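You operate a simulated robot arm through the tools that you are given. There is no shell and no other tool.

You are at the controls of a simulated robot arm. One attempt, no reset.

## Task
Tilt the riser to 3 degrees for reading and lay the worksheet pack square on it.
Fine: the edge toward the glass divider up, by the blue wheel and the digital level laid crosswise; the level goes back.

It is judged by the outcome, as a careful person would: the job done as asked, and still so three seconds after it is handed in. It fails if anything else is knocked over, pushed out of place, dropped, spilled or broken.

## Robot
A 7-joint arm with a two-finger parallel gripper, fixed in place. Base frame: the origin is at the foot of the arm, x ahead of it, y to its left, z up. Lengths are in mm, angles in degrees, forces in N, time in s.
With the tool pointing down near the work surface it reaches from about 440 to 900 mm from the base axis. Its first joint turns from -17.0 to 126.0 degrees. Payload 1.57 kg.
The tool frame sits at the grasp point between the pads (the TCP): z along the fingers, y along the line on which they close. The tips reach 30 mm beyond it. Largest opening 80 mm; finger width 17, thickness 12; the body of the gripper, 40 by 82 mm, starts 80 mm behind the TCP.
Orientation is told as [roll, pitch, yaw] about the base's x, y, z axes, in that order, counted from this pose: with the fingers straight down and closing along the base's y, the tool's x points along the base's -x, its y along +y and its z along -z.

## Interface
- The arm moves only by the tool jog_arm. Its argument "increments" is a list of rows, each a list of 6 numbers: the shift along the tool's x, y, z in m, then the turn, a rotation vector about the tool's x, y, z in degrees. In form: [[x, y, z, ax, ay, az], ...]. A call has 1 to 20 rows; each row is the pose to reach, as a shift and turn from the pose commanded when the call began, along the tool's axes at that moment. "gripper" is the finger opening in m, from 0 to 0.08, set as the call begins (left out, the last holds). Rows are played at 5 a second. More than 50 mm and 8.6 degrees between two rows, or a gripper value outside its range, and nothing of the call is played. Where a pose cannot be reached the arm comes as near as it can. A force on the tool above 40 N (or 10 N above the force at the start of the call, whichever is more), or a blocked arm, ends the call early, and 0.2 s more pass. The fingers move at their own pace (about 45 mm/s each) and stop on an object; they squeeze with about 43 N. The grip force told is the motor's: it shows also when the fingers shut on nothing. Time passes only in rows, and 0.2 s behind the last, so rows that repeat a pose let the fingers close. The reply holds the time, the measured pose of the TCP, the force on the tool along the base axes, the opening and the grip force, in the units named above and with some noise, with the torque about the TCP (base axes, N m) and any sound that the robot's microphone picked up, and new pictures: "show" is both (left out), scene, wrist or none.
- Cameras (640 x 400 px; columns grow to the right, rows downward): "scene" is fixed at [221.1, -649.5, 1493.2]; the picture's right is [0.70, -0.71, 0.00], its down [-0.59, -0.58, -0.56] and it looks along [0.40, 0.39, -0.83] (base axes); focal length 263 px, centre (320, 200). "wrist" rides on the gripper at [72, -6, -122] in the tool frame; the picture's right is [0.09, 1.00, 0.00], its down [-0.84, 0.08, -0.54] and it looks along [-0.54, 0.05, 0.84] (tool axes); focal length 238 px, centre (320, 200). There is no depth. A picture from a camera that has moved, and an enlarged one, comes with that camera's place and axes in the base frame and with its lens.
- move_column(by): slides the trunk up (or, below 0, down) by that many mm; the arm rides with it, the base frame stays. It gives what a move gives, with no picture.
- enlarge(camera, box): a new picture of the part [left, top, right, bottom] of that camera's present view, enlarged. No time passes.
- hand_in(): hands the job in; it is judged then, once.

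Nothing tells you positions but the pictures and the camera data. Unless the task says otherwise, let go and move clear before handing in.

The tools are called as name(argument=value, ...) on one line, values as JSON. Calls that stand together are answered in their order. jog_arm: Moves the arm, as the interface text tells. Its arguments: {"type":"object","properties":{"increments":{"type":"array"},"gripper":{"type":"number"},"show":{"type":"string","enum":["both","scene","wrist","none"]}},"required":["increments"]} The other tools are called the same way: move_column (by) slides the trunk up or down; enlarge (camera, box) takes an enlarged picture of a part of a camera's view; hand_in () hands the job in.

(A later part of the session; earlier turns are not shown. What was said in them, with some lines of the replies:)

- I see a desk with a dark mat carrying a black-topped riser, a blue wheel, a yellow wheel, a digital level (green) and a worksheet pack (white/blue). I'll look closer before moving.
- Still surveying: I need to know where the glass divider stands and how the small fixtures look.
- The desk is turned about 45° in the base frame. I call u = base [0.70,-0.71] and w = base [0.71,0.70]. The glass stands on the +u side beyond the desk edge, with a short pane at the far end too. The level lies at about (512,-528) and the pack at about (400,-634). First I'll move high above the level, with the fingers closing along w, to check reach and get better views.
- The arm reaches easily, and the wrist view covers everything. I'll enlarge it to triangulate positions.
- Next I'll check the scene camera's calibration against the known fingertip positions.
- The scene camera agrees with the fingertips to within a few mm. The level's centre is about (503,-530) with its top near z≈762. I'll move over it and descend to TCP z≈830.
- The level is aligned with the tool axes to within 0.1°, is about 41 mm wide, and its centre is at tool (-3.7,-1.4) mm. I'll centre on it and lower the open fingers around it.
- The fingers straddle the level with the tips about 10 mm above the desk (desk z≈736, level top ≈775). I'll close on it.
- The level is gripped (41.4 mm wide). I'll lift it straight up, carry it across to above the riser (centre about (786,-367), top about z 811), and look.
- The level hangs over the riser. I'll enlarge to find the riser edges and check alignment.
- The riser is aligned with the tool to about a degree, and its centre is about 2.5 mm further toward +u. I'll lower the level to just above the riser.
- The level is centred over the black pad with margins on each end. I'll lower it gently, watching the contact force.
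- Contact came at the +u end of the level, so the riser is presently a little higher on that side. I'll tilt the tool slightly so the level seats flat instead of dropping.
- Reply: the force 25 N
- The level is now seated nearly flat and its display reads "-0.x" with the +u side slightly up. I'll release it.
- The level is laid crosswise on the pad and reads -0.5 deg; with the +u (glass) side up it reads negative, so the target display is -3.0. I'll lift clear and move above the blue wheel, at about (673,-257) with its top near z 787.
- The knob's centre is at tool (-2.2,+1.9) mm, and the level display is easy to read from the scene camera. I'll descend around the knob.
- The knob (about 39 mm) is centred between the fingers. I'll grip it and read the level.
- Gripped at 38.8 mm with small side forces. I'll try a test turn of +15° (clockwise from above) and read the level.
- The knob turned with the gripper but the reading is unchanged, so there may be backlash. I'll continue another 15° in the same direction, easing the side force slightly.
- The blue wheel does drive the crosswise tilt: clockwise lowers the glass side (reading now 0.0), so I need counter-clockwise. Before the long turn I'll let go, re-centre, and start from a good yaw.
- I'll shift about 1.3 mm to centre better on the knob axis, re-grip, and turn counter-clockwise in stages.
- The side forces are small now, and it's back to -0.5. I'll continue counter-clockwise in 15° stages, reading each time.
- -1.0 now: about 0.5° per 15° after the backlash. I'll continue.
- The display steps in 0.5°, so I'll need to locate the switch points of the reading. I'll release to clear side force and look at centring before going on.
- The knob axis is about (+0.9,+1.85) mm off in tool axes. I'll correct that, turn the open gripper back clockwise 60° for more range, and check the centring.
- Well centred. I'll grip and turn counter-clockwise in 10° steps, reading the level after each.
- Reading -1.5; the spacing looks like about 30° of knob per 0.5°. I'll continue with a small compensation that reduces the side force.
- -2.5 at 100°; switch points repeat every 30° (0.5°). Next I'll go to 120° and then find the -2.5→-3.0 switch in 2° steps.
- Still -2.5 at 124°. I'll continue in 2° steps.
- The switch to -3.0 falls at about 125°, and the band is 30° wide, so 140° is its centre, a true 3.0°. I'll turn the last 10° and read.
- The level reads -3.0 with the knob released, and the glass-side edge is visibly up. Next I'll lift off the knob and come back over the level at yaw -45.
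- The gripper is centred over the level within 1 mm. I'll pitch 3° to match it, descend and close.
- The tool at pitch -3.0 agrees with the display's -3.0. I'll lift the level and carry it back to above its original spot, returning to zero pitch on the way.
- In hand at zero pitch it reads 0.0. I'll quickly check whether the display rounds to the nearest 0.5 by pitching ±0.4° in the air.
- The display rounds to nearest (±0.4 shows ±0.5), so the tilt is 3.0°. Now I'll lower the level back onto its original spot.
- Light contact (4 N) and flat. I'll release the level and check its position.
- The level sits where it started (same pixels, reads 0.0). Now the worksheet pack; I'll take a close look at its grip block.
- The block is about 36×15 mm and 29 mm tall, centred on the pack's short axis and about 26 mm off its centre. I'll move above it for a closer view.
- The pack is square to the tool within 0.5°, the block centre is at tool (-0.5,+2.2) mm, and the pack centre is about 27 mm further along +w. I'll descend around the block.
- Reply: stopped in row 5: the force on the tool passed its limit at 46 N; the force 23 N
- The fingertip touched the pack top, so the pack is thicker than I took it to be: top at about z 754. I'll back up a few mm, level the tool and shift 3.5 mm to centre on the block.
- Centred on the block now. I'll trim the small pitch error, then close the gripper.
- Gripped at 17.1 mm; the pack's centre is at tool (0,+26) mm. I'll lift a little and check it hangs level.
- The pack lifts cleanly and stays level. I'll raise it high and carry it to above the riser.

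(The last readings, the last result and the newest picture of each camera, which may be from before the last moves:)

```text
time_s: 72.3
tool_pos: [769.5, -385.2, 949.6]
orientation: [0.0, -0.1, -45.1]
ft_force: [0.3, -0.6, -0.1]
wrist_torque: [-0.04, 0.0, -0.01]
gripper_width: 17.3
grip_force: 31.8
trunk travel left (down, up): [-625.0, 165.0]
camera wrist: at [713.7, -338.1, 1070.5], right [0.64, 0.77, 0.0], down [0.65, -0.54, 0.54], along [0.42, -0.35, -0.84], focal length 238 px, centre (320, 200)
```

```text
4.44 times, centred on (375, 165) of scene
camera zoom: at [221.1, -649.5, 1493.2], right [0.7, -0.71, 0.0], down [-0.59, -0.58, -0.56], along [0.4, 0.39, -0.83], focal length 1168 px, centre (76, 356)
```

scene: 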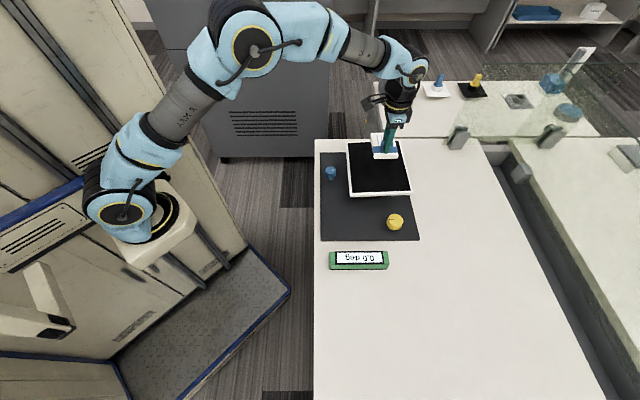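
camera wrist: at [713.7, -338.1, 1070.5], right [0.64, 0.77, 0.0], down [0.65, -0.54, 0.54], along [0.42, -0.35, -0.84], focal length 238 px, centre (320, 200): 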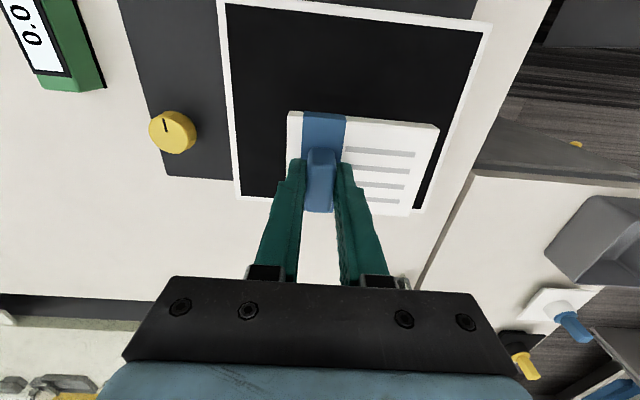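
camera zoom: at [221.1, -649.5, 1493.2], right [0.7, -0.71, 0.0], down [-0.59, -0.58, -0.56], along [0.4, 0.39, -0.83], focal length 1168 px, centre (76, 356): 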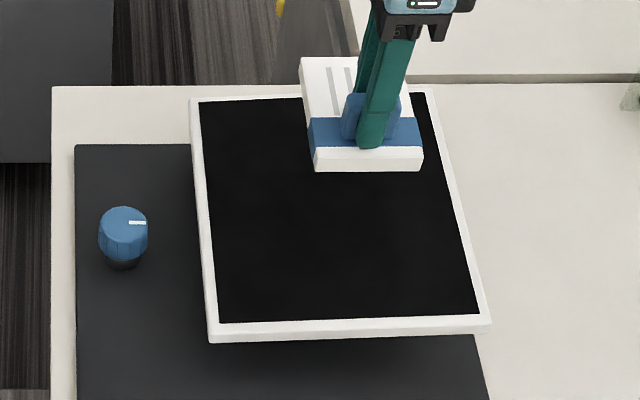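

The riser pad's centre is at tool (+2.95,+24.1) and the pack's is at (0,+26), so I'll correct for that, pitch 3° to match the surface, and lower to just above it.

jog_arm(increments=[[0.00555, -0.0019, 0.015, 0, -1, 0], [0.00555, -0.0019, 0.035, 0, -2, 0], [0.00555, -0.0019, 0.055, 0, -3, 0], [0.00555, -0.0019, 0.065, 0, -3, 0], [0.00555, -0.0019, 0.065, 0, -3, 0]])

enlarge(camera="wrist", box=[120, 0, 520, 250])

enlarge(camera="scene", box=[335, 130, 425, 205])

```text
time_s: 73.5
tool_pos: [763.7, -382.9, 885.4]
orientation: [-0.1, -3.2, -45.0]
ft_force: [0.3, -0.4, -1.2]
wrist_torque: [-0.04, -0.01, 0.03]
gripper_width: 17.1
grip_force: 32.4
trunk travel left (down, up): [-625.0, 165.0]
camera wrist: at [703.4, -331.5, 1001.4], right [0.64, 0.77, 0.0], down [0.62, -0.52, 0.59], along [0.45, -0.38, -0.81], focal length 238 px, centre (320, 200)
```

scene: 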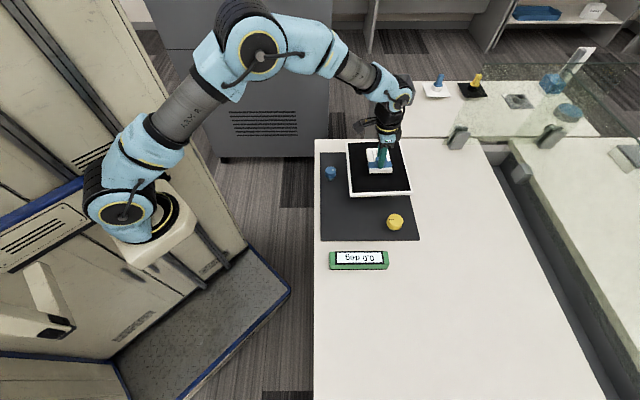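
wrist: 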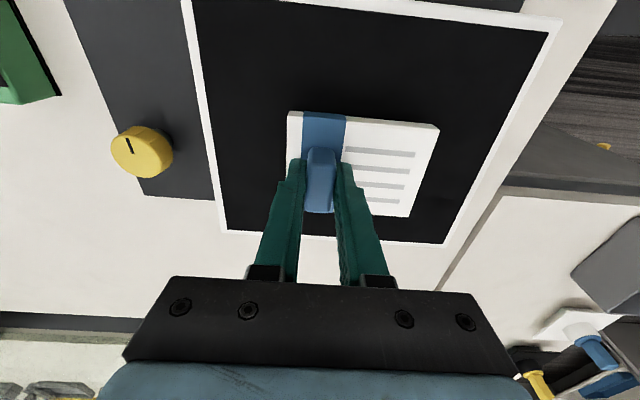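

```text
1.60 times, centred on (320, 125) of wrist
camera zoom: at [703.4, -331.5, 1001.4], right [0.64, 0.77, 0.0], down [0.62, -0.52, 0.59], along [0.45, -0.38, -0.81], focal length 381 px, centre (320, 320)
```

zoom: 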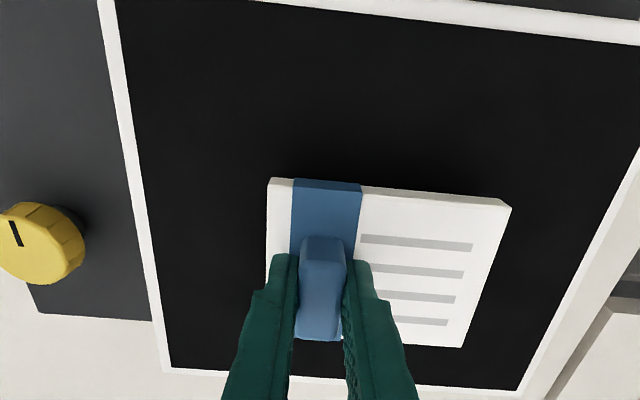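

```text
5.33 times, centred on (380, 168) of scene
camera zoom: at [221.1, -649.5, 1493.2], right [0.7, -0.71, 0.0], down [-0.59, -0.58, -0.56], along [0.4, 0.39, -0.83], focal length 1402 px, centre (0, 373)
```

zoom: 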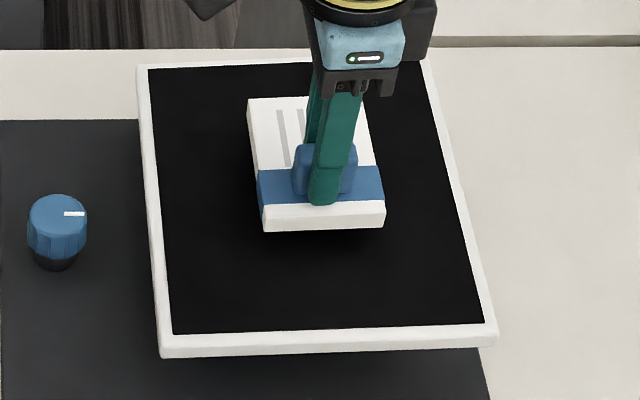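

The pack is centred along w; it needs about 1.8 mm toward -u. I'll shift and lower gently to contact.

jog_arm(increments=[[0.0018, 0, 0.004, 0, 0, 0], [0.0018, 0, 0.008, 0, 0, 0], [0.0018, 0, 0.011, 0, 0, 0], [0.0018, 0, 0.011, 0, 0, 0]], show="none")

enlarge(camera="scene", box=[335, 130, 425, 205])

jog_arm(increments=[[0, 0, 0.001, 0, 0, 0], [0, 0, 0.002, 0, 0, 0], [0, 0, 0.002, 0, 0, 0]], show="none")

```text
time_s: 74.5
tool_pos: [763.8, -382.7, 874.1]
orientation: [0.0, -3.1, -45.0]
ft_force: [-0.2, 0.3, -1.6]
wrist_torque: [-0.02, -0.04, -0.01]
gripper_width: 17.2
grip_force: 32.1
trunk travel left (down, up): [-625.0, 165.0]
```

```text
5.33 times, centred on (380, 168) of scene
camera zoom: at [221.1, -649.5, 1493.2], right [0.7, -0.71, 0.0], down [-0.59, -0.58, -0.56], along [0.4, 0.39, -0.83], focal length 1402 px, centre (0, 373)
```

zoom: 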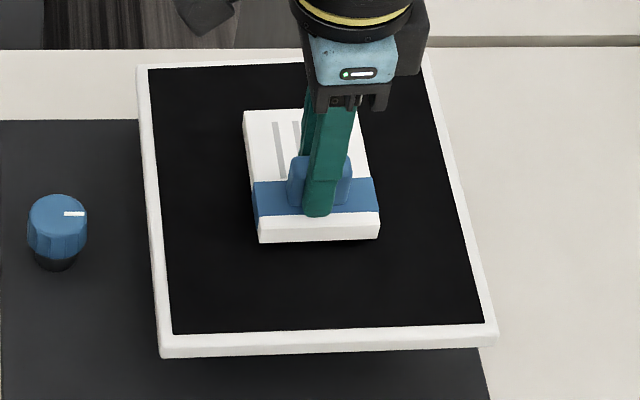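

```text
time_s: 75.3
tool_pos: [762.7, -384.3, 872.4]
orientation: [0.0, -3.1, -45.0]
ft_force: [-0.1, 0.3, 0.0]
wrist_torque: [-0.04, 0.01, 0.01]
gripper_width: 16.9
grip_force: 32.2
trunk travel left (down, up): [-625.0, 165.0]
```

jog_arm(increments=[[0.001, 0, 0.0005, 0, 0, 0], [0.001, 0, 0.001, 0, 0, 0], [0.001, 0, 0.0015, 0, 0, 0]], show="none")

```text
time_s: 76.1
tool_pos: [760.7, -381.2, 870.6]
orientation: [0.0, -3.1, -45.0]
ft_force: [0.4, 0.9, -1.4]
wrist_torque: [-0.03, 0.01, -0.01]
gripper_width: 17.2
grip_force: 32.1
trunk travel left (down, up): [-625.0, 165.0]
```

jog_arm(increments=[[0, 0, 0.0005, 0, 0, 0], [0, 0, 0.001, 0, 0, 0], [0, 0, 0.001, 0, 0, 0]], show="none")

enlarge(camera="scene", box=[335, 130, 425, 205])

```text
time_s: 76.9
tool_pos: [761.9, -382.0, 869.6]
orientation: [0.0, -3.1, -45.0]
ft_force: [-0.2, 0.7, -0.3]
wrist_torque: [-0.01, 0.01, 0.02]
gripper_width: 16.9
grip_force: 32.4
trunk travel left (down, up): [-625.0, 165.0]
```

```text
5.33 times, centred on (380, 168) of scene
camera zoom: at [221.1, -649.5, 1493.2], right [0.7, -0.71, 0.0], down [-0.59, -0.58, -0.56], along [0.4, 0.39, -0.83], focal length 1402 px, centre (0, 373)
```

zoom: 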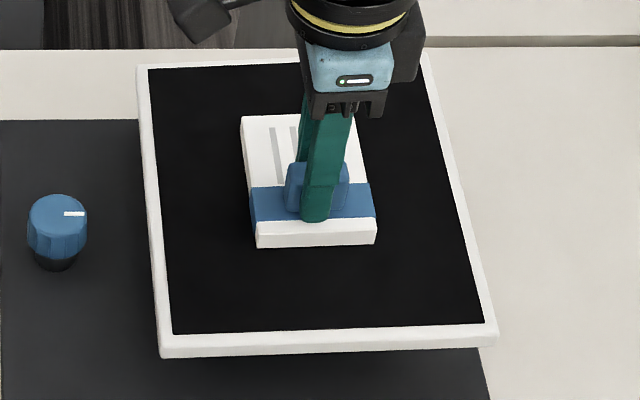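

jog_arm(increments=[[0, 0, 0.0005, 0, 0, 0], [0, 0, 0.001, 0, 0, 0], [0, 0, 0.001, 0, 0, 0]], show="none")

```text
time_s: 77.7
tool_pos: [761.4, -381.7, 869.1]
orientation: [0.0, -3.1, -45.0]
ft_force: [0.8, 0.5, 3.7]
wrist_torque: [0.09, 0.11, -0.03]
gripper_width: 16.9
grip_force: 32.0
trunk travel left (down, up): [-625.0, 165.0]
```

Gentle contact (about 4 N). I'll release the pack and lift clear.

jog_arm(increments=[[0, 0, 0, 0, 0, 0], [0, 0, 0, 0, 0, 0], [0, 0, 0, 0, 0, 0]], gripper=0.045, show="wrist")

enlarge(camera="scene", box=[335, 130, 425, 205])

```text
time_s: 78.5
tool_pos: [762.9, -382.8, 868.5]
orientation: [0.0, -3.2, -45.1]
ft_force: [0.6, 0.5, 0.2]
wrist_torque: [0.03, 0.0, 0.0]
gripper_width: 45.0
grip_force: 0.1
trunk travel left (down, up): [-625.0, 165.0]
camera wrist: at [701.7, -330.3, 985.2], right [0.64, 0.77, 0.0], down [0.62, -0.52, 0.59], along [0.45, -0.38, -0.81], focal length 238 px, centre (320, 200)
```

wrist: 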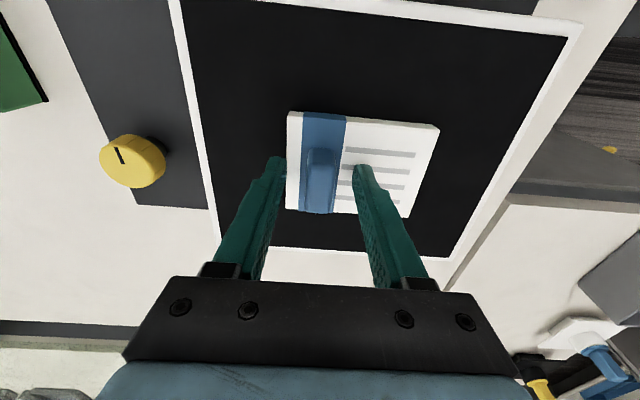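

```text
5.33 times, centred on (380, 168) of scene
camera zoom: at [221.1, -649.5, 1493.2], right [0.7, -0.71, 0.0], down [-0.59, -0.58, -0.56], along [0.4, 0.39, -0.83], focal length 1402 px, centre (0, 373)
```

zoom: 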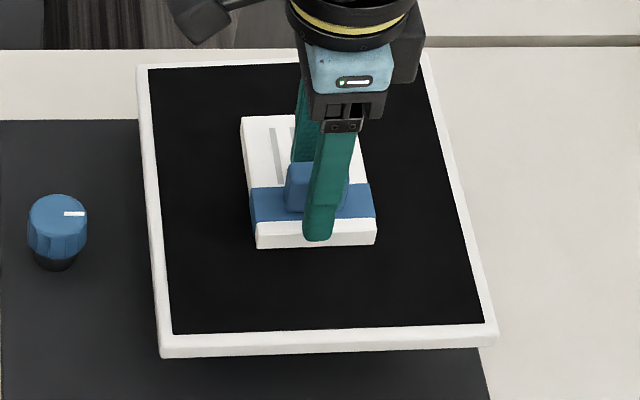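

jog_arm(increments=[[0, 0, -0.015, 0, 0, 0], [0, 0, -0.04, 0, 0, 0], [0, 0, -0.08, 0, 1, 0], [0, 0, -0.12, 0, 2, 0], [0.02, 0, -0.15, 0, 3, 0], [0.06, 0, -0.17, 0, 3, 0], [0.1, 0, -0.19, 0, 3, 0], [0.14, 0, -0.2, 0, 3, 0], [0.17, 0, -0.2, 0, 3, 0], [0.17, 0, -0.2, 0, 3, 0]])

enlarge(camera="scene", box=[335, 130, 425, 205])

enlarge(camera="scene", box=[310, 130, 430, 345])

enlarge(camera="wrist", box=[180, 100, 460, 300])

```text
time_s: 80.7
tool_pos: [633.3, -253.7, 1057.9]
orientation: [0.0, -0.1, -45.0]
ft_force: [0.3, -1.0, 0.0]
wrist_torque: [-0.02, 0.02, 0.03]
gripper_width: 45.0
grip_force: 0.0
trunk travel left (down, up): [-625.0, 165.0]
camera wrist: at [578.4, -206.5, 1179.2], right [0.64, 0.77, 0.0], down [0.65, -0.54, 0.54], along [0.42, -0.35, -0.84], focal length 238 px, centre (320, 200)
```

scene: 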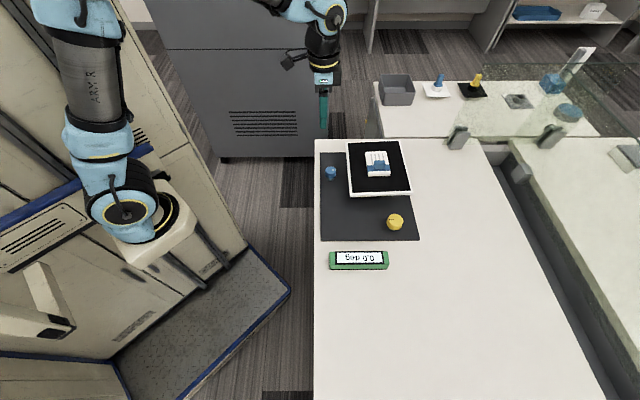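
wrist: 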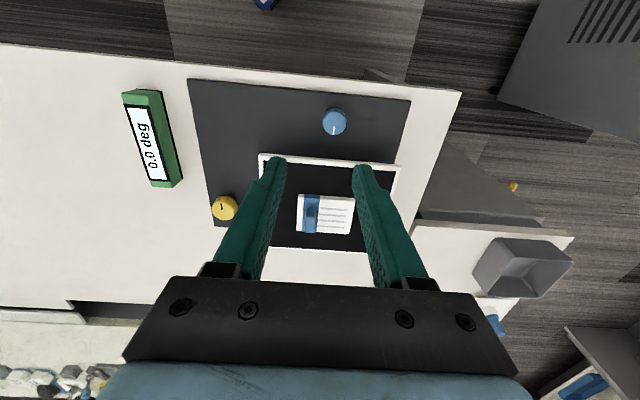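

```text
5.33 times, centred on (380, 168) of scene
camera zoom: at [221.1, -649.5, 1493.2], right [0.7, -0.71, 0.0], down [-0.59, -0.58, -0.56], along [0.4, 0.39, -0.83], focal length 1402 px, centre (0, 373)
```

zoom: 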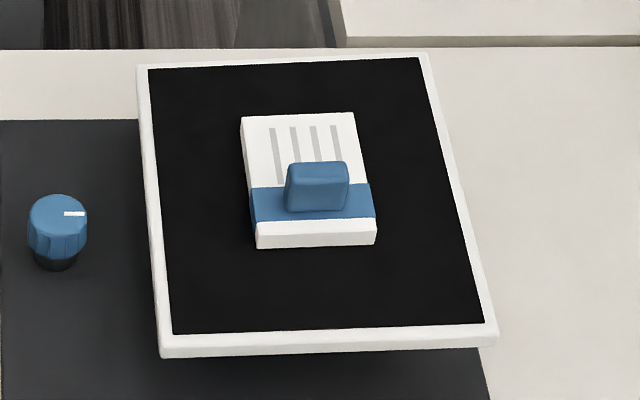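

```text
1.86 times, centred on (370, 238) of scene
camera zoom: at [221.1, -649.5, 1493.2], right [0.7, -0.71, 0.0], down [-0.59, -0.58, -0.56], along [0.4, 0.39, -0.83], focal length 489 px, centre (227, 130)
```

zoom: 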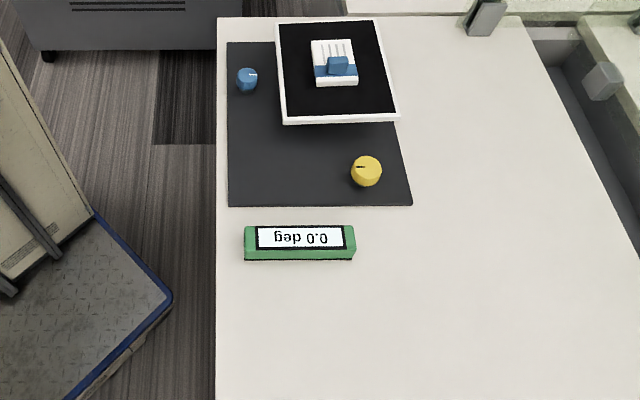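

```text
2.00 times, centred on (320, 200) of wrist
camera zoom: at [578.4, -206.5, 1179.2], right [0.64, 0.77, 0.0], down [0.65, -0.54, 0.54], along [0.42, -0.35, -0.84], focal length 477 px, centre (320, 200)
```

zoom: 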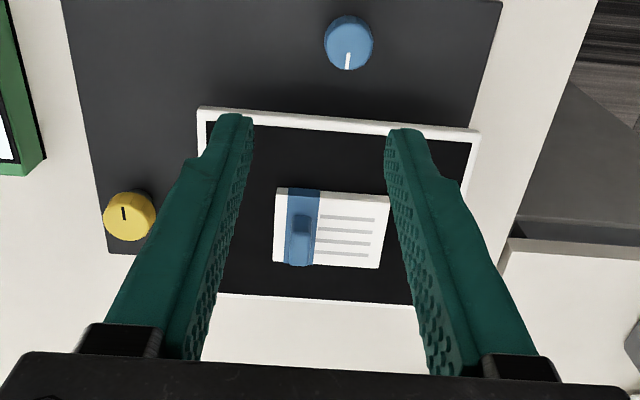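

The pack lies centred and parallel to the riser's edges. The glass-side edge is up at 3.0°, the level is back at its original spot reading 0.0, and the arm is clear, so I'm handing in.

hand_in()

```text
The job is handed in.
```

The riser is tilted to 3.0° with the edge toward the glass divider up. The worksheet pack is lying square and centred on it, and I've handed the job in.

- **Tilt:** I set it with the blue wheel and the level laid crosswise. The level shows only half-degree steps, so I stopped in the middle of the span where it reads 3.0.
- **Which edge:** the glass has two panes. I took "toward the glass divider" to mean the long pane facing the riser's side, because the short pane at the far end does not line up with the riser.
- **Level:** it is back where it started and reads 0.0.
- **Pack:** while lowering to grip it, a fingertip pressed on its top with about 46 N, because it was thicker than I had judged. I backed off and then gripped it by its block. I saw no sign that it had shifted or been damaged.

In the last pictures nothing else looked moved, and the arm was clear of everything.
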